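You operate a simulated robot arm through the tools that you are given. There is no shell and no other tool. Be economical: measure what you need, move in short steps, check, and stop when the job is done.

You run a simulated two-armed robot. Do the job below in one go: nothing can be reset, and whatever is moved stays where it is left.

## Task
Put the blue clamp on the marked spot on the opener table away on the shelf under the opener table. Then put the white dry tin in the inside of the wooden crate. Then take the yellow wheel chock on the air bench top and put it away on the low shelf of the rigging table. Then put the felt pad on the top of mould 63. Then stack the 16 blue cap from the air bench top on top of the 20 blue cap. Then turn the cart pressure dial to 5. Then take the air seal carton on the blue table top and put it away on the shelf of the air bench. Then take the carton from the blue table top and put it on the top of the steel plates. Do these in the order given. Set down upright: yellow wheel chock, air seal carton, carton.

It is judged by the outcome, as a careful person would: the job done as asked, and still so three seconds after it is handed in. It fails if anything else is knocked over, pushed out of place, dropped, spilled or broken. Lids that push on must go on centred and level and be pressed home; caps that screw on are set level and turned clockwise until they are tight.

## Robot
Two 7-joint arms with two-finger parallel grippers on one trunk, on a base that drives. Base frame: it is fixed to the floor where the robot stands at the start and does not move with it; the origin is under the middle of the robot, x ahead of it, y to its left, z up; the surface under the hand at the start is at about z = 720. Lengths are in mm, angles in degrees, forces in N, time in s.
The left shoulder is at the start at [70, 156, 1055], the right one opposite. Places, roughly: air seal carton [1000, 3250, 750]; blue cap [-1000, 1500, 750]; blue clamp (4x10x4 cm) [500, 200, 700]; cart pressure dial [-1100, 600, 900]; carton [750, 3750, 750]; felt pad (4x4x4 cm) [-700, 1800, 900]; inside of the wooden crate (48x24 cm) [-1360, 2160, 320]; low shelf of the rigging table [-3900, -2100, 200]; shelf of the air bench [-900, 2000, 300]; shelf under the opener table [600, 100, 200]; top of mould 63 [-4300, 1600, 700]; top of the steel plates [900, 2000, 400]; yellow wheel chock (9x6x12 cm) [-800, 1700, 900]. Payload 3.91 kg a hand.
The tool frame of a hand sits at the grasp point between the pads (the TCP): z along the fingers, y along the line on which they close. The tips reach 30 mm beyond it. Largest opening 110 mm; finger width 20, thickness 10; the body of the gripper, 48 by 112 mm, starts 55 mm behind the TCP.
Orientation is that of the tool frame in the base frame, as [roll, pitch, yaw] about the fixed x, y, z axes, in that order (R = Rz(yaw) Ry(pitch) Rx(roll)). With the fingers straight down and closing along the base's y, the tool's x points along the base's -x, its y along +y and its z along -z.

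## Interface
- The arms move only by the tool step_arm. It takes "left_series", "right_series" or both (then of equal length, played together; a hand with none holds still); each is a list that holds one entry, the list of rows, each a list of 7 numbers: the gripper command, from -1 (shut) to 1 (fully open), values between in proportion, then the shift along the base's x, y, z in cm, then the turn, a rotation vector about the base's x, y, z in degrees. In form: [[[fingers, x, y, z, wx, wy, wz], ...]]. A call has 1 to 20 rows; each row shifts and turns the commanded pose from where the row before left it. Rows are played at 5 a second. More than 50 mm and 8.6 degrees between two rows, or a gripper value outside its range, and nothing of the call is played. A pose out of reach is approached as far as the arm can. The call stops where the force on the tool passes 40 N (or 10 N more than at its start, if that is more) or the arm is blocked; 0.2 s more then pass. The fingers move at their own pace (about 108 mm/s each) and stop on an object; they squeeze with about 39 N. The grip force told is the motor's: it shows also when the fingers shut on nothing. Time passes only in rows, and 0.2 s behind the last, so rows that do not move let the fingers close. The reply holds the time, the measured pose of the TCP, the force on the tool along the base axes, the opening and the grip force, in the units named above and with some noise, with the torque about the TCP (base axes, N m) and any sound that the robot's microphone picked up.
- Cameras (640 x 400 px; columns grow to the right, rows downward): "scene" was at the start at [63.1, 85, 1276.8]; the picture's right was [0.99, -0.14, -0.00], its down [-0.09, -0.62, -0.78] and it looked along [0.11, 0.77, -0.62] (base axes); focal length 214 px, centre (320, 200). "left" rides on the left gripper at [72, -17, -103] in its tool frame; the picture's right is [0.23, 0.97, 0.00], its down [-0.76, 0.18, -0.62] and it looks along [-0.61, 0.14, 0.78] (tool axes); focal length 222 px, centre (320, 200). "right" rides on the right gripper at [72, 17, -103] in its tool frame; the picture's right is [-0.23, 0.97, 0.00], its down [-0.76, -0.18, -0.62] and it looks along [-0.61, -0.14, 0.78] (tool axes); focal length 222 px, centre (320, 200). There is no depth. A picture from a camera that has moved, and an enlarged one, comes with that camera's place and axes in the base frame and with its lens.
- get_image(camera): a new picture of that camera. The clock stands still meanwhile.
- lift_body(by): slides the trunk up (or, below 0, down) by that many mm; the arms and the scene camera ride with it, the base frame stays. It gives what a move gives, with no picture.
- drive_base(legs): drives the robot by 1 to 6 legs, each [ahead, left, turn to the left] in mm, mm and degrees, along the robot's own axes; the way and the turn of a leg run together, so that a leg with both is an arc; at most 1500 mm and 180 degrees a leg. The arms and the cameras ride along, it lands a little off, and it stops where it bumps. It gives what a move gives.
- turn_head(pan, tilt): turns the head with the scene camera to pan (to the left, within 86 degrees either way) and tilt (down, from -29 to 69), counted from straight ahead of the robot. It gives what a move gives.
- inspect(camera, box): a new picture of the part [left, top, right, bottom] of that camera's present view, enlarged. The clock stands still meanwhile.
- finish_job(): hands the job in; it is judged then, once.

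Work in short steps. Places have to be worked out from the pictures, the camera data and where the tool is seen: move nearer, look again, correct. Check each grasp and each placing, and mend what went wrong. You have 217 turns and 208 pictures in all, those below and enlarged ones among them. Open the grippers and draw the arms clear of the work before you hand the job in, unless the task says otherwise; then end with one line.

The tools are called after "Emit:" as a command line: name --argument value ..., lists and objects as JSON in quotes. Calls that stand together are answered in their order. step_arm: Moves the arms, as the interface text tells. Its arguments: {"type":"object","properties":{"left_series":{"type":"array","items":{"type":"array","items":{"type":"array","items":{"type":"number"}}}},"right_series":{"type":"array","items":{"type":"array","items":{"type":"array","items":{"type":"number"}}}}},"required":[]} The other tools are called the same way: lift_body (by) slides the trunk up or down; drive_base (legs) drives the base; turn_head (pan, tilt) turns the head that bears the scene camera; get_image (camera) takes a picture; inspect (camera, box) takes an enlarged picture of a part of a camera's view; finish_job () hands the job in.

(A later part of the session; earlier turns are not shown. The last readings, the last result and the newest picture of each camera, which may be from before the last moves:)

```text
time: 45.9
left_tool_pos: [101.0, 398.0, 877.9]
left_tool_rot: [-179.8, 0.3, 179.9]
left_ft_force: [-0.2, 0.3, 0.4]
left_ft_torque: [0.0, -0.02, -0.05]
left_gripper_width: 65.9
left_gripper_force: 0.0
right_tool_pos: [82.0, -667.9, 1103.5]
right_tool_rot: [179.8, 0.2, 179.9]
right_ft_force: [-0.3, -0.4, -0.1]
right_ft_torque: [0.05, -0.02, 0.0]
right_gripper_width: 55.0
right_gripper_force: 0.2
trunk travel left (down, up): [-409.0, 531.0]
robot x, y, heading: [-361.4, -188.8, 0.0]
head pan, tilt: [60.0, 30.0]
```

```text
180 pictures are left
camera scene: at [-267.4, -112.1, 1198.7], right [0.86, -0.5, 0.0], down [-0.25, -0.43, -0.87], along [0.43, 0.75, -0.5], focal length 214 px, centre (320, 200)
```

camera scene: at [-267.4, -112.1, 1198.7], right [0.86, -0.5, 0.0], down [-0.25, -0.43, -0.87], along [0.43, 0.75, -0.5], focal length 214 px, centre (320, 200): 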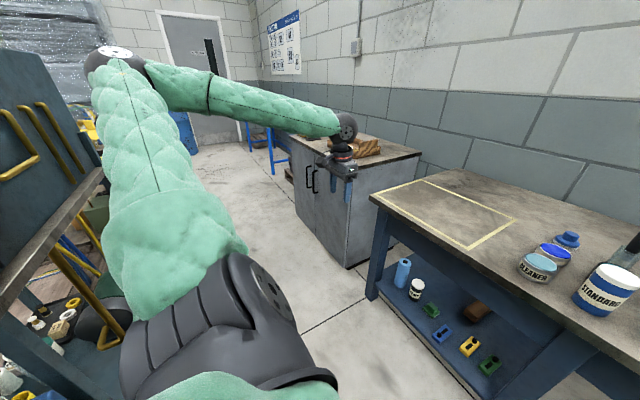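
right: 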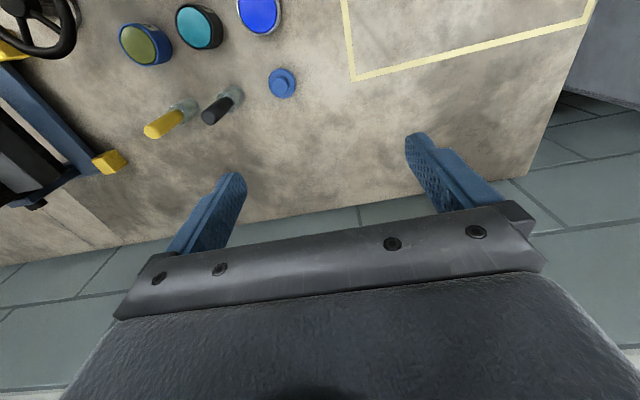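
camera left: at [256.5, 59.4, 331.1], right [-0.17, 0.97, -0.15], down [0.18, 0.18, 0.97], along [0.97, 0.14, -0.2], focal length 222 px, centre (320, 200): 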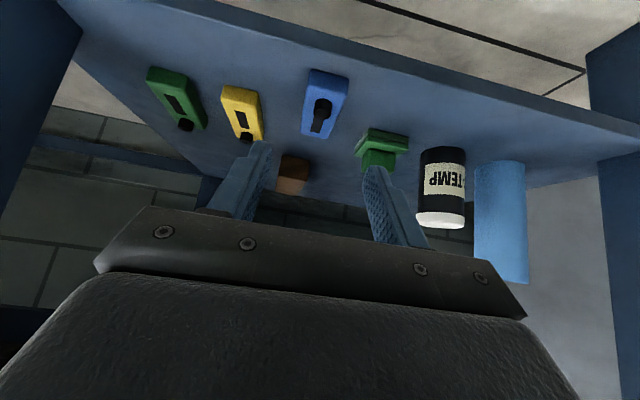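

No DRY tin here. I tuck both hands ahead, raise the trunk, and prepare to turn left into the aisle.

Emit:
lift_body --by 131

Emit:
step_arm --left_series '[[[0.2, 1, -3.9, 1.6, 0, 0, 0], [0.2, 1, -3.9, 1.6, 0, 0, 0], [0.2, 1, -3.9, 1.6, 0, 0, 0], [0.2, 1, -3.9, 1.6, 0, 0, 0], [0.2, 1, -3.9, 1.6, 0, 0, 0], [0.2, 1, -3.9, 1.6, 0, 0, 0], [0.2, 1, -3.9, 1.6, 0, 0, 0], [0.2, 1, -3.9, 1.6, 0, 0, 0], [0.2, 1, -3.9, 1.6, 0, 0, 0], [0.2, 1, -3.9, 1.6, 0, 0, 0]]]' --right_series '[[[0.2, 1.2, 2.8, -0.6, 0, 0, 0], [0.2, 1.2, 2.8, -0.6, 0, 0, 0], [0.2, 1.2, 2.8, -0.6, 0, 0, 0], [0.2, 1.2, 2.8, -0.6, 0, 0, 0], [0.2, 1.2, 2.8, -0.6, 0, 0, 0], [0.2, 1.2, 2.8, -0.6, 0, 0, 0], [0.2, 1.2, 2.8, -0.6, 0, 0, 0], [0.2, 1.2, 2.8, -0.6, 0, 0, 0], [0.2, 1.2, 2.8, -0.6, 0, 0, 0], [0.2, 1.2, 2.8, -0.6, 0, 0, 0]]]'

Emit:
drive_base --legs '[[220, 0, 0], [0, 0, 90]]'

Emit:
turn_head --pan 20 --tilt 25

Emit:
get_image --camera "scene"

```text
time: 47.5
left_tool_pos: [102.1, 397.5, 1008.9]
left_tool_rot: [-179.8, 0.3, 179.9]
left_ft_force: [-0.5, -0.9, -0.1]
left_ft_torque: [-0.01, 0.0, 0.05]
left_gripper_width: 66.0
left_gripper_force: 0.0
right_tool_pos: [81.5, -668.1, 1234.4]
right_tool_rot: [179.9, 0.0, 179.9]
right_ft_force: [-0.1, 0.2, -0.1]
right_ft_torque: [0.0, 0.01, -0.04]
right_gripper_width: 55.0
right_gripper_force: 0.1
trunk travel left (down, up): [-540.0, 400.0]
robot x, y, heading: [-365.8, -187.9, -0.5]
head pan, tilt: [60.0, 30.0]
```

```text
time: 49.7
left_tool_pos: [204.3, 5.6, 1167.5]
left_tool_rot: [-179.6, 0.2, 179.9]
left_ft_force: [-0.6, 0.0, -0.2]
left_ft_torque: [0.03, 0.03, 0.01]
left_gripper_width: 65.8
left_gripper_force: 0.0
right_tool_pos: [204.4, -388.6, 1173.7]
right_tool_rot: [179.9, 0.0, 179.8]
right_ft_force: [0.1, -0.2, 0.2]
right_ft_torque: [0.02, 0.0, 0.0]
right_gripper_width: 65.8
right_gripper_force: 0.0
trunk travel left (down, up): [-540.0, 400.0]
robot x, y, heading: [-361.5, -188.9, -0.2]
head pan, tilt: [60.0, 30.0]
```

```text
time: 55.3
left_tool_pos: [-348.0, 372.7, 1168.1]
left_tool_rot: [-179.7, 0.3, -89.1]
left_ft_force: [1.0, -0.3, 0.4]
left_ft_torque: [0.01, 0.0, -0.04]
left_gripper_width: 66.1
left_gripper_force: 0.1
right_tool_pos: [48.8, 379.4, 1175.8]
right_tool_rot: [-180.0, 0.0, -89.1]
right_ft_force: [0.7, 0.0, -0.2]
right_ft_torque: [0.02, 0.01, -0.01]
right_gripper_width: 66.1
right_gripper_force: 0.0
trunk travel left (down, up): [-540.0, 400.0]
robot x, y, heading: [-140.3, -187.9, 90.8]
head pan, tilt: [60.0, 30.0]
```

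```text
time: 56.4
left_tool_pos: [-346.7, 374.0, 1167.7]
left_tool_rot: [-179.8, 0.3, -89.1]
left_ft_force: [-0.3, -0.6, -0.1]
left_ft_torque: [0.02, -0.04, 0.01]
left_gripper_width: 66.1
left_gripper_force: 0.0
right_tool_pos: [49.2, 378.4, 1173.6]
right_tool_rot: [179.9, 0.0, -89.3]
right_ft_force: [0.5, -0.5, 0.4]
right_ft_torque: [0.0, -0.01, 0.0]
right_gripper_width: 66.2
right_gripper_force: 0.0
trunk travel left (down, up): [-540.0, 400.0]
robot x, y, heading: [-136.5, -187.9, 90.8]
head pan, tilt: [20.0, 25.0]
```

```text
179 pictures are left
camera scene: at [-172.5, -53.5, 1337.6], right [0.93, 0.36, 0.0], down [0.15, -0.4, -0.91], along [-0.32, 0.85, -0.42], focal length 214 px, centre (320, 200)
```

scene: 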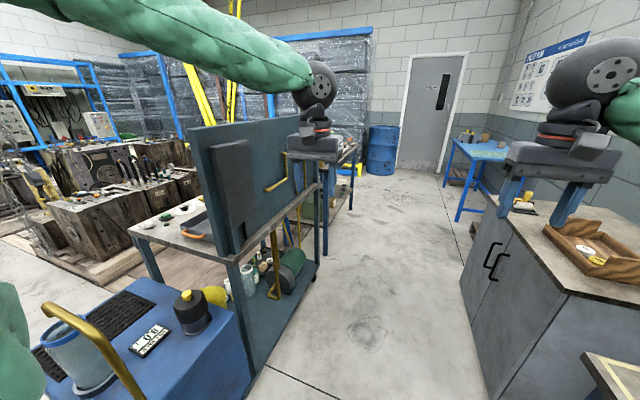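

The turn went well. Drive up the aisle and look left at the cart and air bench.

Emit:
drive_base --legs '[[900, 0, -1]]'

Emit:
turn_head --pan 55 --tilt 25

Emit:
get_image --camera "scene"

```text
time: 61.1
left_tool_pos: [-330.1, 1283.0, 1167.0]
left_tool_rot: [-179.8, 0.2, -91.0]
left_ft_force: [-0.5, -0.7, 0.4]
left_ft_torque: [0.02, -0.03, 0.01]
left_gripper_width: 65.6
left_gripper_force: 0.2
right_tool_pos: [66.9, 1277.1, 1172.8]
right_tool_rot: [179.9, 0.0, -90.9]
right_ft_force: [0.0, 0.3, -0.3]
right_ft_torque: [0.0, -0.03, 0.02]
right_gripper_width: 66.0
right_gripper_force: 0.0
trunk travel left (down, up): [-540.0, 400.0]
robot x, y, heading: [-140.5, 715.4, 89.2]
head pan, tilt: [20.0, 25.0]
```

```text
time: 62.1
left_tool_pos: [-329.7, 1282.7, 1168.6]
left_tool_rot: [-179.8, 0.3, -90.8]
left_ft_force: [0.2, 0.6, 0.2]
left_ft_torque: [-0.02, -0.01, 0.02]
left_gripper_width: 66.0
left_gripper_force: 0.2
right_tool_pos: [65.4, 1276.5, 1173.9]
right_tool_rot: [179.9, 0.0, -91.0]
right_ft_force: [-0.4, -0.8, -0.4]
right_ft_torque: [0.04, 0.03, 0.01]
right_gripper_width: 65.8
right_gripper_force: 0.0
trunk travel left (down, up): [-540.0, 400.0]
robot x, y, heading: [-139.3, 714.7, 88.8]
head pan, tilt: [55.0, 25.0]
```

```text
178 pictures are left
camera scene: at [-212.7, 817.7, 1337.7], right [0.59, 0.81, 0.0], down [0.34, -0.25, -0.91], along [-0.73, 0.53, -0.42], focal length 214 px, centre (320, 200)
```

scene: 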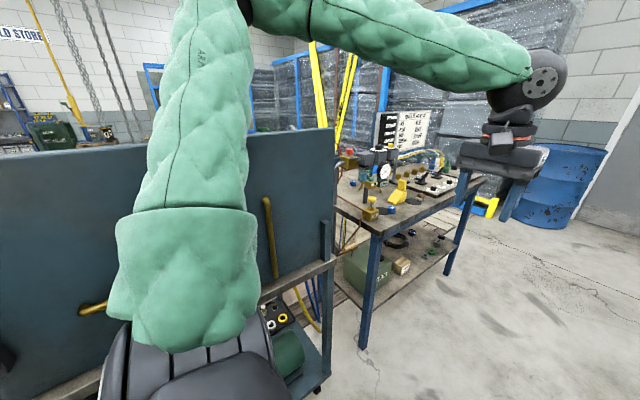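

Advance and turn to face the air bench.

Emit:
drive_base --legs '[[900, 0, 0], [0, 0, 90]]'

Emit:
turn_head --pan 0 --tilt 35

Emit:
get_image --camera "scene"

```text
time: 70.8
left_tool_pos: [-691.8, 1439.2, 1168.5]
left_tool_rot: [-179.7, 0.3, -0.8]
left_ft_force: [0.8, -0.3, 0.2]
left_ft_torque: [-0.03, -0.01, 0.01]
left_gripper_width: 66.2
left_gripper_force: 0.1
right_tool_pos: [-686.9, 1834.7, 1172.5]
right_tool_rot: [-179.9, 0.0, -0.8]
right_ft_force: [-0.1, -0.2, 0.3]
right_ft_torque: [0.03, -0.01, -0.03]
right_gripper_width: 66.1
right_gripper_force: 0.1
trunk travel left (down, up): [-540.0, 400.0]
robot x, y, heading: [-123.0, 1630.3, 179.1]
head pan, tilt: [55.0, 25.0]
```

```text
time: 72.0
left_tool_pos: [-691.7, 1439.3, 1167.9]
left_tool_rot: [-179.8, 0.4, -0.7]
left_ft_force: [-0.2, -0.1, 0.1]
left_ft_torque: [0.05, -0.01, -0.02]
left_gripper_width: 66.1
left_gripper_force: 0.0
right_tool_pos: [-687.6, 1835.1, 1173.7]
right_tool_rot: [179.9, 0.0, -0.8]
right_ft_force: [-0.6, -0.6, -0.3]
right_ft_torque: [-0.01, -0.01, 0.0]
right_gripper_width: 66.2
right_gripper_force: 0.1
trunk travel left (down, up): [-540.0, 400.0]
robot x, y, heading: [-119.8, 1631.1, 179.3]
head pan, tilt: [0.0, 35.0]
```

```text
177 pictures are left
camera scene: at [-260.6, 1632.0, 1321.9], right [0.01, 1.0, 0.0], down [0.57, -0.01, -0.82], along [-0.82, 0.01, -0.57], focal length 214 px, centre (320, 200)
```

scene: 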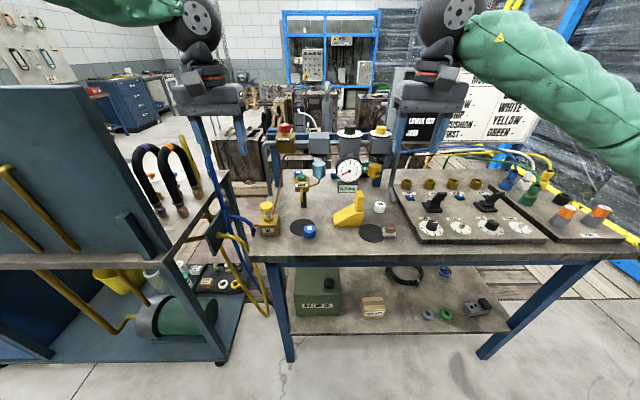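

Inspect details of the bench.

Emit:
inspect --camera "scene" --box '[250, 110, 460, 245]'

Emit:
inspect --camera "scene" --box '[270, 240, 640, 370]'

Emit:
inspect --camera "scene" --box '[400, 140, 640, 290]'

Emit:
inspect --camera "scene" --box '[80, 230, 280, 355]'

```text
2.96 times, centred on (355, 178) of scene
camera zoom: at [-260.6, 1632.0, 1321.9], right [0.01, 1.0, 0.0], down [0.57, -0.01, -0.82], along [-0.82, 0.01, -0.57], focal length 636 px, centre (216, 267)
```

zoom: 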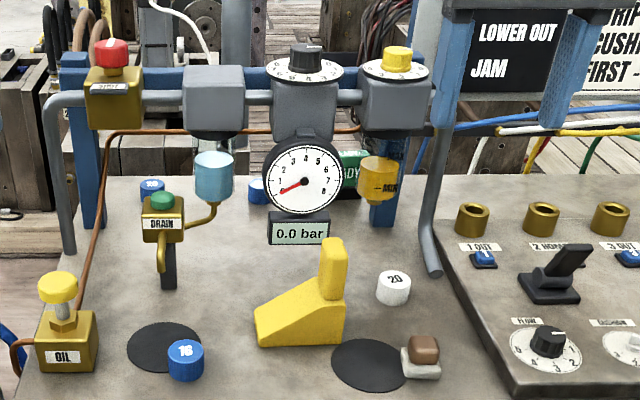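

```text
1.73 times, centred on (455, 305) of scene
camera zoom: at [-260.6, 1632.0, 1321.9], right [0.01, 1.0, 0.0], down [0.57, -0.01, -0.82], along [-0.82, 0.01, -0.57], focal length 371 px, centre (86, 18)
```

zoom: 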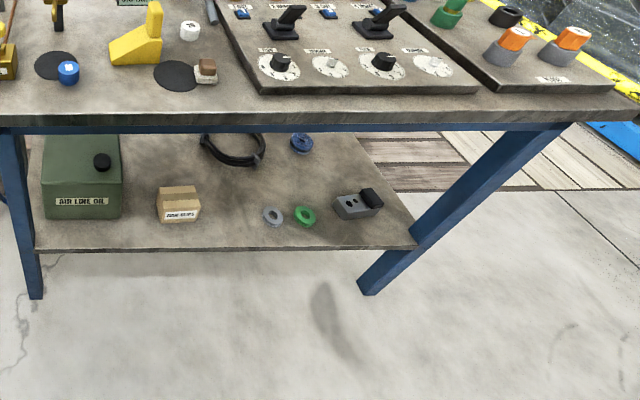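

```text
2.67 times, centred on (520, 215) of scene
camera zoom: at [-260.6, 1632.0, 1321.9], right [0.01, 1.0, 0.0], down [0.57, -0.01, -0.82], along [-0.82, 0.01, -0.57], focal length 572 px, centre (-213, 160)
```

zoom: 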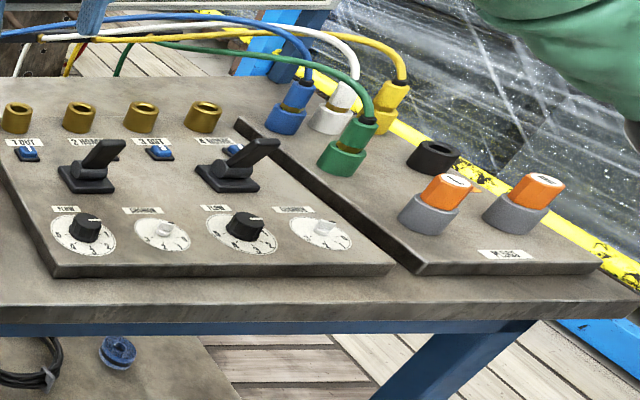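

```text
3.20 times, centred on (180, 292) of scene
camera zoom: at [-260.6, 1632.0, 1321.9], right [0.01, 1.0, 0.0], down [0.57, -0.01, -0.82], along [-0.82, 0.01, -0.57], focal length 686 px, centre (768, -96)
```

zoom: 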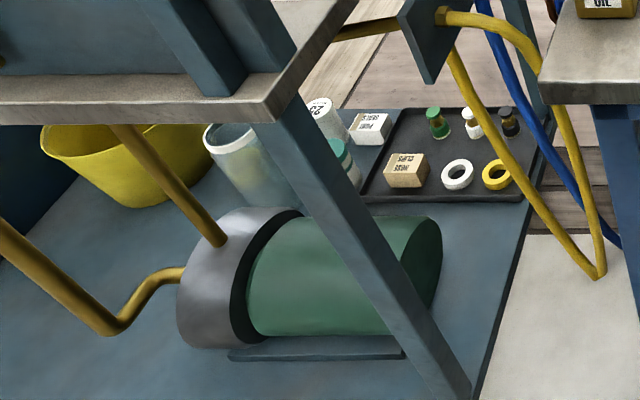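

Felt pad, chock and 16 cap are visible. The DRY tin isn't; look toward the blue table (+y).

Emit:
turn_head --pan -86 --tilt 15

Emit:
get_image --camera "scene"

```text
time: 73.6
left_tool_pos: [-691.4, 1439.1, 1168.9]
left_tool_rot: [-179.8, 0.3, -0.7]
left_ft_force: [0.3, 0.3, 0.7]
left_ft_torque: [-0.03, -0.02, 0.01]
left_gripper_width: 65.8
left_gripper_force: 0.0
right_tool_pos: [-687.1, 1834.1, 1173.6]
right_tool_rot: [179.9, 0.1, -0.9]
right_ft_force: [0.8, 0.8, 0.1]
right_ft_torque: [-0.01, 0.0, 0.04]
right_gripper_width: 66.0
right_gripper_force: 0.0
trunk travel left (down, up): [-540.0, 400.0]
robot x, y, heading: [-120.9, 1627.8, 179.5]
head pan, tilt: [-85.9, 15.0]
```

```text
172 pictures are left
camera scene: at [-178.0, 1724.2, 1353.9], right [1.0, 0.06, 0.0], down [0.02, -0.26, -0.97], along [-0.06, 0.96, -0.26], focal length 214 px, centre (320, 200)
```

scene: 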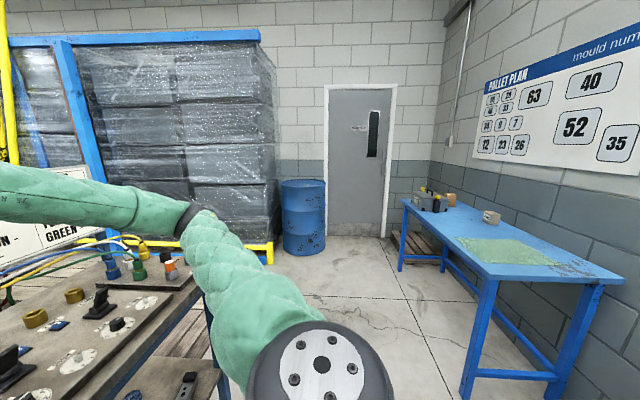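

The tray on the cabinet held yellow and white round tins; look there.

Emit:
turn_head --pan 86 --tilt 20

Emit:
get_image --camera "scene"

```text
time: 76.2
left_tool_pos: [-690.6, 1439.0, 1168.5]
left_tool_rot: [-179.8, 0.3, -0.7]
left_ft_force: [0.1, -0.3, -0.8]
left_ft_torque: [0.0, -0.02, 0.02]
left_gripper_width: 66.2
left_gripper_force: 0.1
right_tool_pos: [-687.6, 1834.7, 1173.8]
right_tool_rot: [179.9, 0.0, -0.8]
right_ft_force: [0.7, 0.3, 0.1]
right_ft_torque: [-0.01, -0.01, 0.01]
right_gripper_width: 65.9
right_gripper_force: 0.0
trunk travel left (down, up): [-540.0, 400.0]
robot x, y, heading: [-122.5, 1630.6, 179.3]
head pan, tilt: [85.9, 20.0]
```

```text
171 pictures are left
camera scene: at [-180.4, 1538.1, 1345.8], right [-1.0, 0.08, 0.0], down [0.03, 0.34, -0.94], along [-0.08, -0.94, -0.34], focal length 214 px, centre (320, 200)
```

scene: 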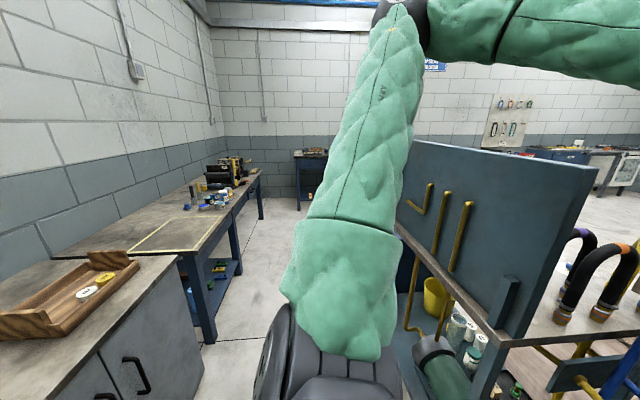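

Emit:
inspect --camera "scene" --box '[0, 240, 160, 340]'

Emit:
inspect --camera "scene" --box '[400, 270, 560, 370]'

```text
4.00 times, centred on (80, 290) of scene
camera zoom: at [-180.4, 1538.1, 1345.8], right [-1.0, 0.08, 0.0], down [0.03, 0.34, -0.94], along [-0.08, -0.94, -0.34], focal length 858 px, centre (1280, -160)
```

zoom: 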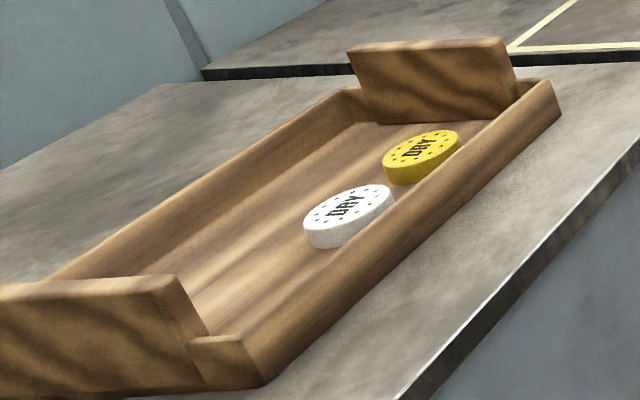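

```text
4.00 times, centred on (480, 320) of scene
camera zoom: at [-180.4, 1538.1, 1345.8], right [-1.0, 0.08, 0.0], down [0.03, 0.34, -0.94], along [-0.08, -0.94, -0.34], focal length 858 px, centre (-320, -280)
```

zoom: 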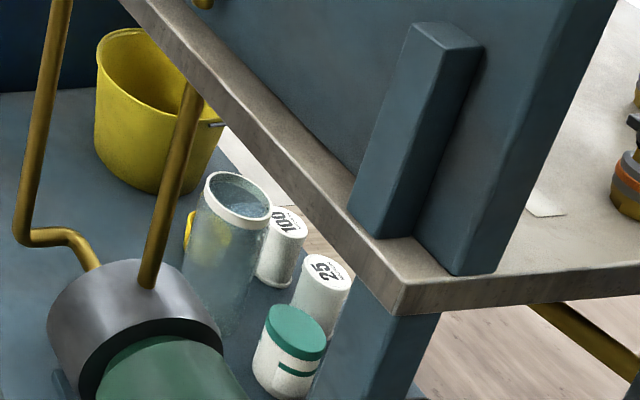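

White DRY tin is at ≈(536,920,top 820) in the tray on the cabinet. Before fetching it, look for the crate: slide right (+y) and look.

Emit:
drive_base --legs '[[100, 0, 0], [0, -800, 0]]'

Emit:
turn_head --pan 10 --tilt 40

Emit:
get_image --camera "scene"

```text
time: 81.2
left_tool_pos: [-781.2, 2232.0, 1168.5]
left_tool_rot: [-179.8, 0.3, 0.1]
left_ft_force: [0.1, -0.1, -0.2]
left_ft_torque: [-0.01, 0.0, -0.04]
left_gripper_width: 66.1
left_gripper_force: 0.0
right_tool_pos: [-782.6, 2627.7, 1174.3]
right_tool_rot: [179.8, 0.0, -0.1]
right_ft_force: [-0.8, -0.7, 1.2]
right_ft_torque: [-0.01, -0.02, 0.01]
right_gripper_width: 66.2
right_gripper_force: 0.2
trunk travel left (down, up): [-540.0, 400.0]
robot x, y, heading: [-213.6, 2432.9, 179.8]
head pan, tilt: [85.9, 20.0]
```

```text
time: 82.7
left_tool_pos: [-783.0, 2231.8, 1168.0]
left_tool_rot: [-179.7, 0.4, 0.0]
left_ft_force: [-0.2, 0.2, 0.3]
left_ft_torque: [-0.01, -0.04, 0.0]
left_gripper_width: 65.9
left_gripper_force: 0.0
right_tool_pos: [-782.2, 2626.5, 1174.2]
right_tool_rot: [180.0, 0.1, 0.0]
right_ft_force: [-0.5, 0.7, -0.5]
right_ft_torque: [-0.01, 0.02, 0.02]
right_gripper_width: 66.0
right_gripper_force: 0.0
trunk travel left (down, up): [-540.0, 400.0]
robot x, y, heading: [-212.0, 2427.3, 179.8]
head pan, tilt: [10.0, 40.0]
```

```text
168 pictures are left
camera scene: at [-350.0, 2414.9, 1314.3], right [-0.17, 0.98, 0.0], down [0.63, 0.11, -0.77], along [-0.75, -0.13, -0.64], focal length 214 px, centre (320, 200)
```

scene: 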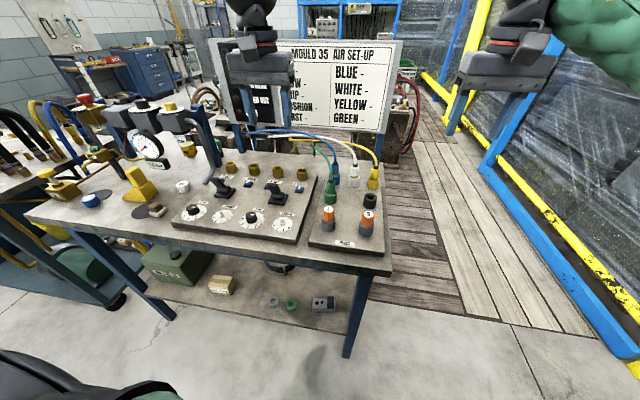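

The crate should be just behind the bench; look through the hand cameras.

Emit:
get_image --camera "left"

Emit:
get_image --camera "right"

```text
167 pictures are left
camera left: at [-709.4, 2247.0, 1270.8], right [0.23, -0.97, -0.01], down [-0.76, -0.18, 0.63], along [-0.61, -0.14, -0.78], focal length 222 px, centre (320, 200)
```

left: 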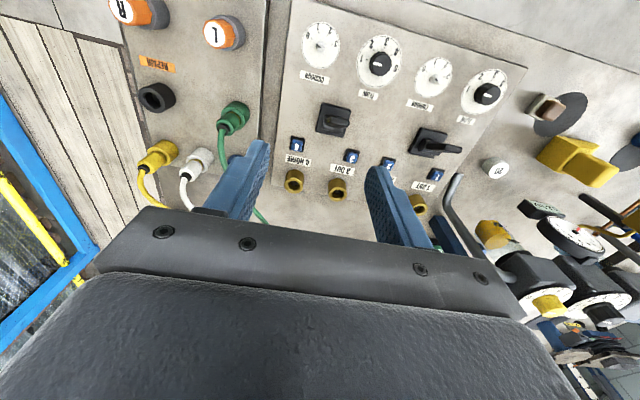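

```text
166 pictures are left
camera right: at [-709.8, 2611.9, 1276.6], right [-0.23, -0.97, 0.0], down [-0.76, 0.18, 0.62], along [-0.61, 0.14, -0.78], focal length 222 px, centre (320, 200)
```

right: 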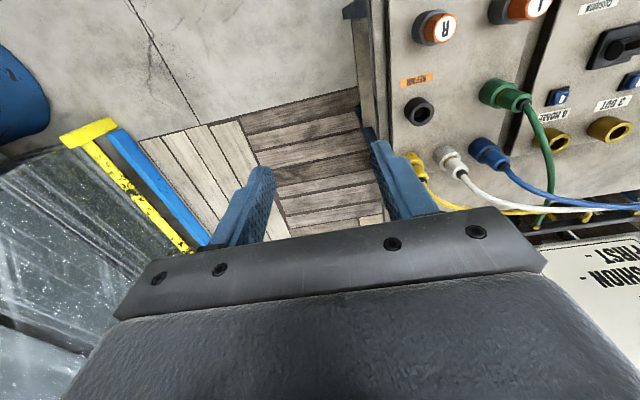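

Move the right hand forward past the bench end and yaw it left to look behind the bench.

Emit:
step_arm --right_series '[[[0.2, -4, -1, 2, 0, 0, 8.5], [0.2, -4, -1, 2, 0, 0, 8.5], [0.2, -4, -1, 2, 0, 0, 8.5], [0.2, -4, -1, 2, 0, 0, 8.5], [0.2, -4, -1, 2, 0, 0, 8.5], [0.2, -4, -1, 2, 0, 0, 8.5]]]'

Emit:
get_image --camera "right"

```text
time: 84.1
left_tool_pos: [-783.1, 2229.8, 1167.4]
left_tool_rot: [-179.7, 0.3, 0.0]
left_ft_force: [0.3, 0.8, 0.0]
left_ft_torque: [-0.02, -0.01, 0.05]
left_gripper_width: 66.0
left_gripper_force: 0.0
right_tool_pos: [-1008.1, 2558.5, 1287.9]
right_tool_rot: [-180.0, 0.1, 50.6]
right_ft_force: [0.1, 0.6, -0.5]
right_ft_torque: [0.0, 0.02, 0.0]
right_gripper_width: 66.2
right_gripper_force: 0.1
right hand out of reach, approached as far as the arm can: row 6
trunk travel left (down, up): [-540.0, 400.0]
robot x, y, heading: [-217.6, 2428.6, 180.0]
head pan, tilt: [10.0, 40.0]
```

```text
165 pictures are left
camera right: at [-948.8, 2605.5, 1390.8], right [0.61, -0.79, 0.0], down [-0.62, -0.47, 0.62], along [-0.5, -0.38, -0.78], focal length 222 px, centre (320, 200)
```

right: 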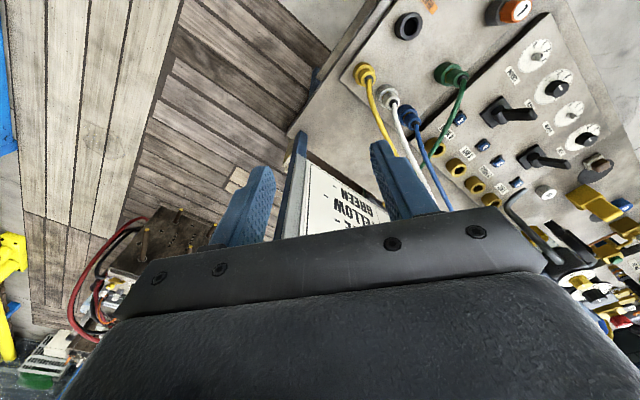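

The route around is the wide deck at y>2400; the crate is behind the sign. First fetch the tin: retuck the right hand, turn round and slide to the cabinet.

Emit:
step_arm --right_series '[[[0.2, 4, 1, -2, 0, 0, -8.4], [0.2, 4, 1, -2, 0, 0, -8.4], [0.2, 4, 1, -2, 0, 0, -8.4], [0.2, 4, 1, -2, 0, 0, -8.4], [0.2, 4, 1, -2, 0, 0, -8.4], [0.2, 3, 1, -1, 0, 0, -8.4]]]'

Emit:
drive_base --legs '[[0, 0, -180], [0, -1280, 0]]'

Emit:
turn_head --pan 0 --tilt 40

Emit:
get_image --camera "scene"

```text
time: 85.5
left_tool_pos: [-781.7, 2232.4, 1169.4]
left_tool_rot: [-179.7, 0.3, 0.0]
left_ft_force: [0.3, -0.6, 0.6]
left_ft_torque: [0.0, 0.0, -0.01]
left_gripper_width: 66.0
left_gripper_force: 0.1
right_tool_pos: [-778.3, 2617.8, 1177.7]
right_tool_rot: [179.9, 0.0, 0.4]
right_ft_force: [0.1, -0.1, 0.7]
right_ft_torque: [0.0, 0.01, 0.04]
right_gripper_width: 66.0
right_gripper_force: 0.2
trunk travel left (down, up): [-540.0, 400.0]
robot x, y, heading: [-216.3, 2427.4, 180.2]
head pan, tilt: [10.0, 40.0]
```

```text
time: 99.2
left_tool_pos: [361.4, 1367.8, 1168.9]
left_tool_rot: [-179.8, 0.3, -179.9]
left_ft_force: [0.5, 0.4, 0.1]
left_ft_torque: [0.04, 0.02, -0.03]
left_gripper_width: 65.7
left_gripper_force: 0.1
right_tool_pos: [357.7, 981.3, 1176.7]
right_tool_rot: [179.8, -0.1, -179.4]
right_ft_force: [-0.1, 0.3, 0.3]
right_ft_torque: [0.0, -0.01, 0.05]
right_gripper_width: 66.2
right_gripper_force: 0.0
trunk travel left (down, up): [-540.0, 400.0]
robot x, y, heading: [-206.5, 1167.3, 0.2]
head pan, tilt: [10.0, 40.0]
```

```text
time: 99.9
left_tool_pos: [361.1, 1368.5, 1168.2]
left_tool_rot: [-179.7, 0.3, -179.9]
left_ft_force: [-0.2, -0.5, 0.1]
left_ft_torque: [0.03, 0.02, 0.01]
left_gripper_width: 66.1
left_gripper_force: 0.1
right_tool_pos: [357.9, 982.6, 1179.0]
right_tool_rot: [179.8, 0.0, -179.4]
right_ft_force: [0.2, -0.2, -0.8]
right_ft_torque: [-0.02, -0.01, -0.01]
right_gripper_width: 65.8
right_gripper_force: 0.0
trunk travel left (down, up): [-540.0, 400.0]
robot x, y, heading: [-203.7, 1164.9, 0.1]
head pan, tilt: [0.0, 40.0]
```

```text
164 pictures are left
camera scene: at [-68.9, 1168.4, 1314.3], right [0.0, -1.0, 0.0], down [-0.64, 0.0, -0.77], along [0.77, 0.0, -0.64], focal length 214 px, centre (320, 200)
```

scene: 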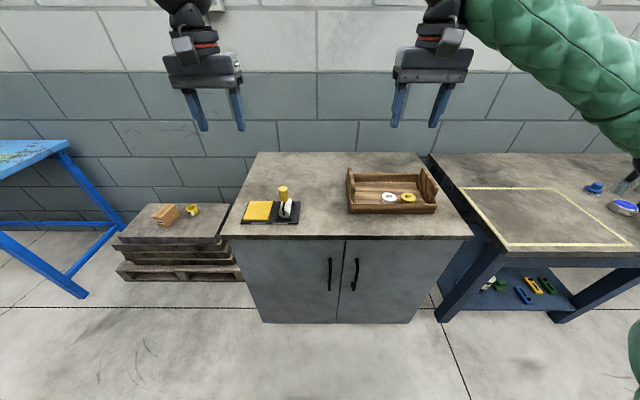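

Tin confirmed near (540,917). Bring the right hand above it and look.

Emit:
step_arm --right_series '[[[1, 2.8, -1.1, -3.8, 0, 0, 0], [1, 2.8, -1.1, -3.8, 0, 0, 0], [1, 2.8, -1.1, -3.8, 0, 0, 0], [1, 2.8, -1.1, -3.8, 0, 0, 0], [1, 2.8, -1.1, -3.8, 0, 0, 0], [1, 2.8, -1.0, -3.8, 0, 0, 0]]]'

Emit:
get_image --camera "right"

Emit:
inspect --camera "scene" --box '[330, 150, 450, 225]'

```text
time: 101.3
left_tool_pos: [361.1, 1367.1, 1168.1]
left_tool_rot: [-179.9, 0.2, 180.0]
left_ft_force: [-0.2, 0.3, 0.1]
left_ft_torque: [0.03, -0.04, 0.01]
left_gripper_width: 66.0
left_gripper_force: 0.1
right_tool_pos: [527.6, 914.5, 947.0]
right_tool_rot: [179.8, 0.2, -179.4]
right_ft_force: [0.5, 0.0, -0.3]
right_ft_torque: [0.03, 0.02, 0.0]
right_gripper_width: 110.0
right_gripper_force: 0.0
trunk travel left (down, up): [-540.0, 400.0]
robot x, y, heading: [-206.6, 1168.9, -0.0]
head pan, tilt: [0.0, 40.0]
```

```text
163 pictures are left
camera right: at [454.4, 932.5, 1050.1], right [0.22, 0.98, 0.0], down [0.76, -0.17, 0.62], along [0.61, -0.13, -0.78], focal length 222 px, centre (320, 200)
```

right: 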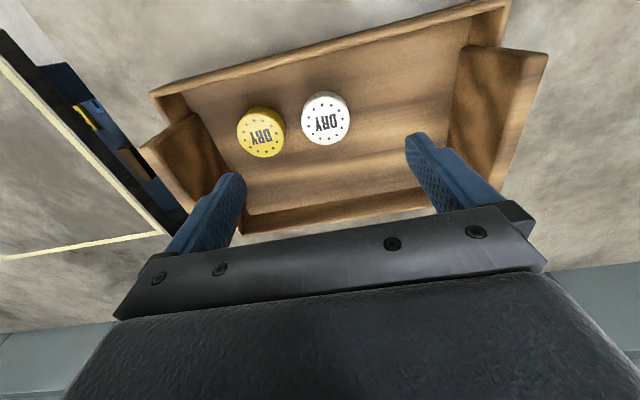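

```text
5.33 times, centred on (390, 188) of scene
camera zoom: at [-68.1, 1167.7, 1314.3], right [0.0, -1.0, 0.0], down [-0.64, 0.0, -0.77], along [0.77, 0.0, -0.64], focal length 1144 px, centre (-53, 267)
```

zoom: 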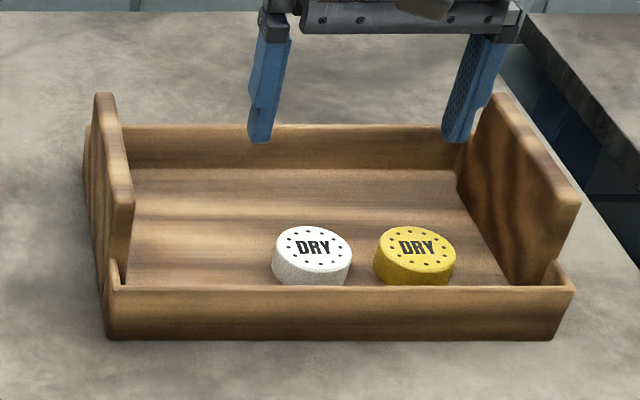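

Tins are 56 mm wide with small gaps, so I rotate the hand 45° and narrow the opening, centring at (536,920).

Emit:
step_arm --right_series '[[[0.5, 0.85, 0.55, -1, 0, 0, 7.5], [0.5, 0, 0, -1, 0, 0, 7.5], [0.5, 0, 0, -1, 0, 0, 7.5], [0.5, 0, 0, -1, 0, 0, 7.5], [0.5, 0, 0, -1, 0, 0, 7.5], [0.5, 0, 0, -1, 0, 0, 7.5], [0.5, 0, 0, 0, 0, 0, 0]]]'

Emit:
get_image --camera "right"

Emit:
inspect --camera "scene" --box '[330, 150, 450, 225]'

```text
time: 102.9
left_tool_pos: [361.3, 1368.0, 1168.6]
left_tool_rot: [-179.7, 0.3, -179.9]
left_ft_force: [-1.6, -0.2, -0.6]
left_ft_torque: [-0.04, -0.01, 0.02]
left_gripper_width: 66.2
left_gripper_force: 0.0
right_tool_pos: [534.3, 920.9, 888.6]
right_tool_rot: [179.9, 0.1, -134.3]
right_ft_force: [0.1, 0.8, -0.7]
right_ft_torque: [0.0, -0.01, 0.0]
right_gripper_width: 82.3
right_gripper_force: 0.1
trunk travel left (down, up): [-540.0, 400.0]
robot x, y, heading: [-208.0, 1169.8, 0.4]
head pan, tilt: [0.0, 40.0]
```

```text
161 pictures are left
camera right: at [472.1, 882.4, 992.1], right [-0.54, 0.84, 0.0], down [0.66, 0.42, 0.62], along [0.53, 0.34, -0.78], focal length 222 px, centre (320, 200)
```

right: 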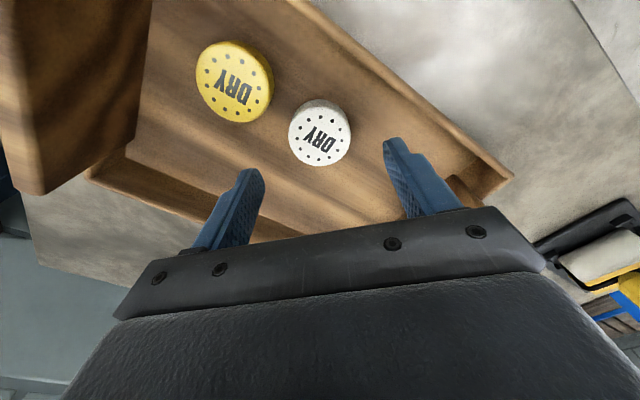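

```text
5.33 times, centred on (390, 188) of scene
camera zoom: at [-69.0, 1168.3, 1314.4], right [0.0, -1.0, 0.0], down [-0.64, 0.0, -0.77], along [0.77, 0.0, -0.64], focal length 1144 px, centre (-53, 267)
```

zoom: 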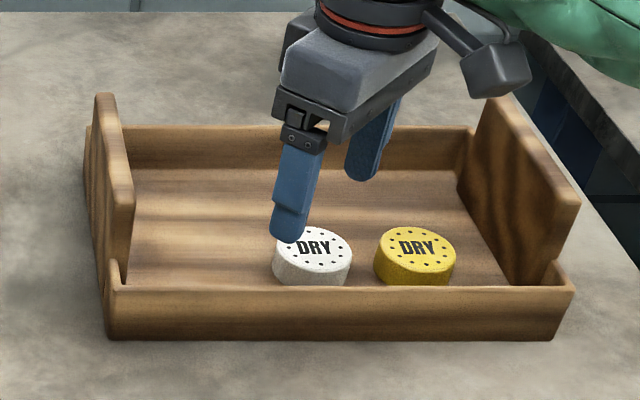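

Tin centre ≈(530,920). Descend and grip.

Emit:
step_arm --right_series '[[[0.5, -0.4, -0.1, -2.5, 0, 0, 0], [0.5, 0, 0, -2, 0, 0, 0], [0.5, 0, 0, -0.8, 0, 0, 0], [0.5, 0, 0, -0.5, 0, 0, 0], [0.5, 0, 0, 0, 0, 0, 0]]]'

Emit:
get_image --camera "right"

```text
time: 104.1
left_tool_pos: [359.1, 1368.3, 1168.7]
left_tool_rot: [-179.7, 0.4, -180.0]
left_ft_force: [0.6, 1.1, 0.6]
left_ft_torque: [0.0, -0.01, 0.03]
left_gripper_width: 65.9
left_gripper_force: 0.0
right_tool_pos: [529.8, 921.4, 835.6]
right_tool_rot: [-179.9, 0.3, -134.4]
right_ft_force: [2.0, -4.7, 35.4]
right_ft_torque: [0.7, 1.02, 0.18]
right_gripper_width: 80.9
right_gripper_force: 0.1
trunk travel left (down, up): [-540.0, 400.0]
robot x, y, heading: [-200.9, 1170.7, 0.0]
head pan, tilt: [0.0, 40.0]
```

```text
159 pictures are left
camera right: at [467.4, 882.7, 938.3], right [-0.54, 0.84, 0.0], down [0.66, 0.42, 0.63], along [0.53, 0.34, -0.78], focal length 222 px, centre (320, 200)
```

right: 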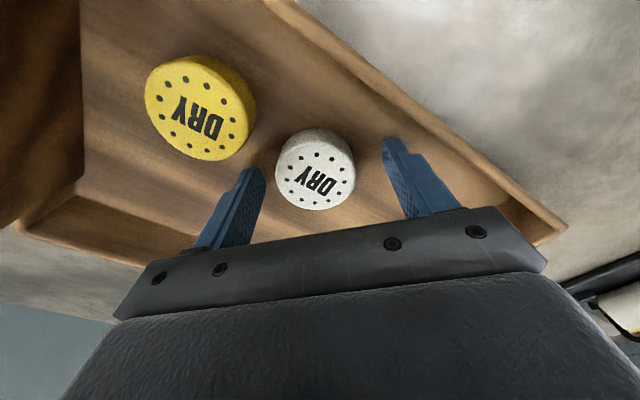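

Tips touch the tray floor (z≈805); the tin is ≈10 mm toward the camera side. Raise slightly, shift, and close.

Emit:
step_arm --right_series '[[[0.5, 0, 0, 0.4, 0, 0, 0], [0.5, -0.7, -0.5, 0, 0, 0, 0], [-1, 0, 0, 0, 0, 0, 0], [-1, 0, 0, 0, 0, 0, 0], [-1, 0, 0, 0, 0, 0, 0], [-1, 0, 0, 0, 0, 0, 0], [-1, 0, 0, 2, 0, 0, 0], [-1, 0, 0, 4, 0, 0, 0], [-1, 0, 0, 4, 0, 0, 0]]]'

Emit:
get_image --camera "right"

```text
time: 106.1
left_tool_pos: [360.3, 1368.2, 1169.5]
left_tool_rot: [-179.6, 0.3, -180.0]
left_ft_force: [0.0, -0.4, 0.3]
left_ft_torque: [0.04, 0.03, 0.0]
left_gripper_width: 66.0
left_gripper_force: 0.0
right_tool_pos: [523.1, 916.9, 935.9]
right_tool_rot: [180.0, 0.0, -134.4]
right_ft_force: [0.3, 1.0, -1.5]
right_ft_torque: [-0.02, -0.01, -0.07]
right_gripper_width: 47.7
right_gripper_force: 39.6
trunk travel left (down, up): [-540.0, 400.0]
robot x, y, heading: [-206.5, 1169.4, -0.1]
head pan, tilt: [0.0, 40.0]
```

```text
158 pictures are left
camera right: at [459.8, 877.6, 1037.5], right [-0.54, 0.84, 0.0], down [0.66, 0.42, 0.62], along [0.53, 0.34, -0.78], focal length 222 px, centre (320, 200)
```

right: 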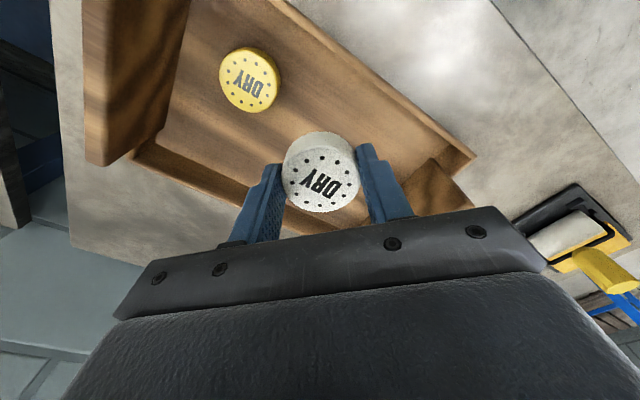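

Tin held. Raise and tuck the right hand, then drive around the bench end.

Emit:
step_arm --right_series '[[[-1, -1, 0, 4, 0, 0, -7.5], [-1, -2, 0.5, 4, 0, 0, -7.5], [-1, -2.5, 1, 4, 0, 0, -7.5], [-1, -2.5, 1, 4, 0, 0, -7.5], [-1, -2.5, 1, 4, 0, 0, -7.5], [-1, -2.5, 1, 4, 0, 0, -7.5], [-1, -2.5, 0, 0, 0, 0, 0]]]'

Emit:
drive_base --legs '[[0, 0, 90], [1500, 0, 0], [450, 0, 0], [0, 0, 90]]'

Emit:
turn_head --pan 10 --tilt 30

Emit:
get_image --camera "scene"

```text
time: 107.7
left_tool_pos: [360.5, 1366.8, 1169.0]
left_tool_rot: [-179.8, 0.4, -180.0]
left_ft_force: [-0.1, -0.1, 0.0]
left_ft_torque: [-0.02, 0.02, 0.04]
left_gripper_width: 66.0
left_gripper_force: 0.0
right_tool_pos: [368.5, 961.3, 1173.5]
right_tool_rot: [179.9, 0.0, -179.4]
right_ft_force: [0.4, -0.1, 0.0]
right_ft_torque: [0.0, 0.04, -0.01]
right_gripper_width: 48.0
right_gripper_force: 39.2
trunk travel left (down, up): [-540.0, 400.0]
robot x, y, heading: [-201.6, 1167.8, -0.0]
head pan, tilt: [0.0, 40.0]
```

```text
time: 124.9
left_tool_pos: [-744.5, 2900.5, 1168.0]
left_tool_rot: [-179.7, 0.3, -0.8]
left_ft_force: [-0.2, -0.6, 0.5]
left_ft_torque: [0.01, 0.01, 0.01]
left_gripper_width: 66.2
left_gripper_force: 0.2
right_tool_pos: [-746.4, 3307.2, 1175.4]
right_tool_rot: [180.0, -0.1, -0.3]
right_ft_force: [-0.9, 0.1, -0.6]
right_ft_torque: [0.0, -0.01, -0.03]
right_gripper_width: 47.8
right_gripper_force: 39.2
trunk travel left (down, up): [-540.0, 400.0]
robot x, y, heading: [-176.0, 3090.1, 179.2]
head pan, tilt: [0.0, 40.0]
```

```text
time: 125.6
left_tool_pos: [-743.7, 2901.7, 1167.6]
left_tool_rot: [-179.7, 0.3, -0.8]
left_ft_force: [-0.2, 0.6, 0.6]
left_ft_torque: [0.0, 0.03, -0.02]
left_gripper_width: 66.1
left_gripper_force: 0.0
right_tool_pos: [-744.6, 3307.2, 1174.2]
right_tool_rot: [179.9, -0.1, -0.3]
right_ft_force: [1.2, 0.3, -0.6]
right_ft_torque: [0.02, -0.02, -0.01]
right_gripper_width: 47.7
right_gripper_force: 39.1
trunk travel left (down, up): [-540.0, 400.0]
robot x, y, heading: [-172.6, 3091.2, 179.2]
head pan, tilt: [10.0, 30.0]
```

```text
157 pictures are left
camera scene: at [-314.4, 3077.6, 1329.6], right [-0.16, 0.99, 0.0], down [0.49, 0.08, -0.87], along [-0.85, -0.14, -0.5], focal length 214 px, centre (320, 200)
```

scene: 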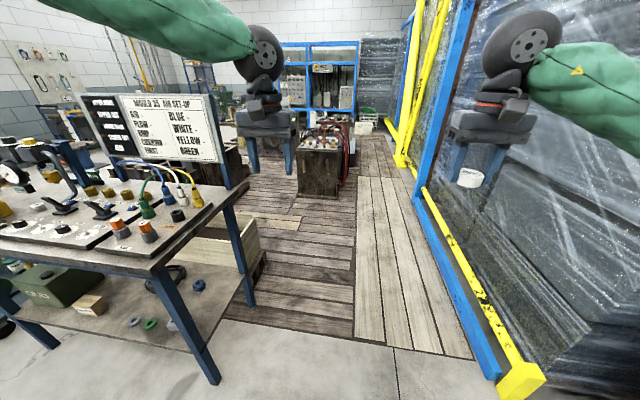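

The crate is visible: pale wood box behind the bench's right rear. Drive along the deck to x≈-1400 and turn to face −y.

Emit:
drive_base --legs '[[1220, 0, 0.8]]'

Emit:
turn_head --pan 80 --tilt 40

Emit:
get_image --camera "scene"

```text
time: 131.8
left_tool_pos: [-1970.9, 2902.4, 1167.4]
left_tool_rot: [-179.7, 0.3, -0.2]
left_ft_force: [-0.5, -0.5, -0.6]
left_ft_torque: [-0.02, -0.03, -0.04]
left_gripper_width: 66.3
left_gripper_force: 0.0
right_tool_pos: [-1978.8, 3308.9, 1173.2]
right_tool_rot: [179.9, -0.1, 0.5]
right_ft_force: [0.7, 0.4, -0.3]
right_ft_torque: [0.01, -0.01, 0.01]
right_gripper_width: 48.0
right_gripper_force: 38.8
trunk travel left (down, up): [-540.0, 400.0]
robot x, y, heading: [-1405.8, 3099.9, 179.9]
head pan, tilt: [10.0, 30.0]
```

```text
time: 133.2
left_tool_pos: [-1970.5, 2902.7, 1167.7]
left_tool_rot: [-179.8, 0.3, -0.2]
left_ft_force: [-0.3, 0.7, -0.4]
left_ft_torque: [-0.01, 0.03, 0.0]
left_gripper_width: 66.1
left_gripper_force: 0.0
right_tool_pos: [-1978.8, 3308.4, 1173.6]
right_tool_rot: [179.9, 0.1, 0.5]
right_ft_force: [-0.2, -0.3, -0.1]
right_ft_torque: [-0.03, 0.01, -0.02]
right_gripper_width: 48.0
right_gripper_force: 39.0
trunk travel left (down, up): [-540.0, 400.0]
robot x, y, heading: [-1402.7, 3103.4, 179.7]
head pan, tilt: [80.0, 40.0]
```

```text
156 pictures are left
camera scene: at [-1469.4, 3017.3, 1314.4], right [-0.98, 0.18, 0.0], down [0.11, 0.63, -0.77], along [-0.13, -0.75, -0.64], focal length 214 px, centre (320, 200)
```

scene: 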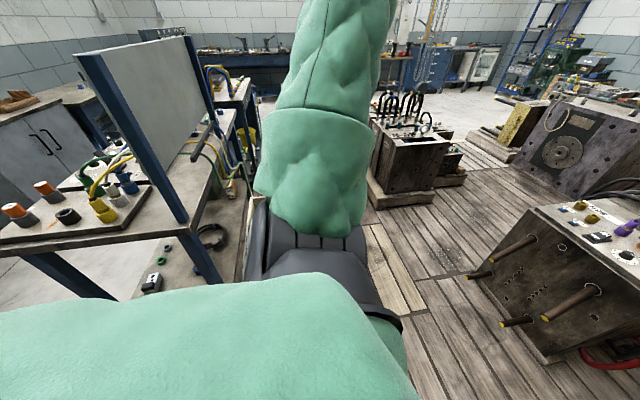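

Back off 150 mm and turn to face the crate.

Emit:
drive_base --legs '[[0, -150, 0], [0, 0, 90]]'

Emit:
turn_head --pan 0 --tilt 40

Emit:
get_image --camera "scene"

```text
time: 138.4
left_tool_pos: [-1198.0, 2685.6, 1168.0]
left_tool_rot: [-179.7, 0.3, 90.6]
left_ft_force: [0.5, 0.4, -0.2]
left_ft_torque: [-0.03, -0.03, -0.03]
left_gripper_width: 65.9
left_gripper_force: 0.1
right_tool_pos: [-1604.5, 2673.5, 1174.2]
right_tool_rot: [179.9, 0.0, 91.2]
right_ft_force: [0.1, -0.2, -0.5]
right_ft_torque: [-0.02, 0.01, -0.02]
right_gripper_width: 47.7
right_gripper_force: 39.2
trunk travel left (down, up): [-540.0, 400.0]
robot x, y, heading: [-1402.6, 3251.3, -89.3]
head pan, tilt: [80.0, 40.0]
```

```text
time: 140.0
left_tool_pos: [-1199.4, 2686.2, 1168.0]
left_tool_rot: [-179.7, 0.2, 90.6]
left_ft_force: [-0.5, 0.0, 0.4]
left_ft_torque: [-0.03, 0.01, 0.0]
left_gripper_width: 66.3
left_gripper_force: 0.1
right_tool_pos: [-1605.6, 2673.2, 1174.7]
right_tool_rot: [179.9, -0.1, 91.1]
right_ft_force: [0.2, -0.5, -0.9]
right_ft_torque: [0.0, -0.01, 0.03]
right_gripper_width: 47.4
right_gripper_force: 39.4
trunk travel left (down, up): [-540.0, 400.0]
robot x, y, heading: [-1403.7, 3252.6, -89.5]
head pan, tilt: [0.0, 40.0]
```

```text
155 pictures are left
camera scene: at [-1402.3, 3114.9, 1314.3], right [-1.0, -0.01, 0.0], down [-0.01, 0.64, -0.77], along [0.01, -0.77, -0.64], focal length 214 px, centre (320, 200)
```

scene: 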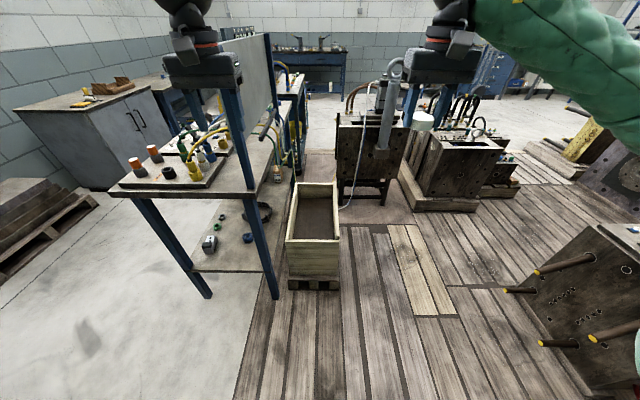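

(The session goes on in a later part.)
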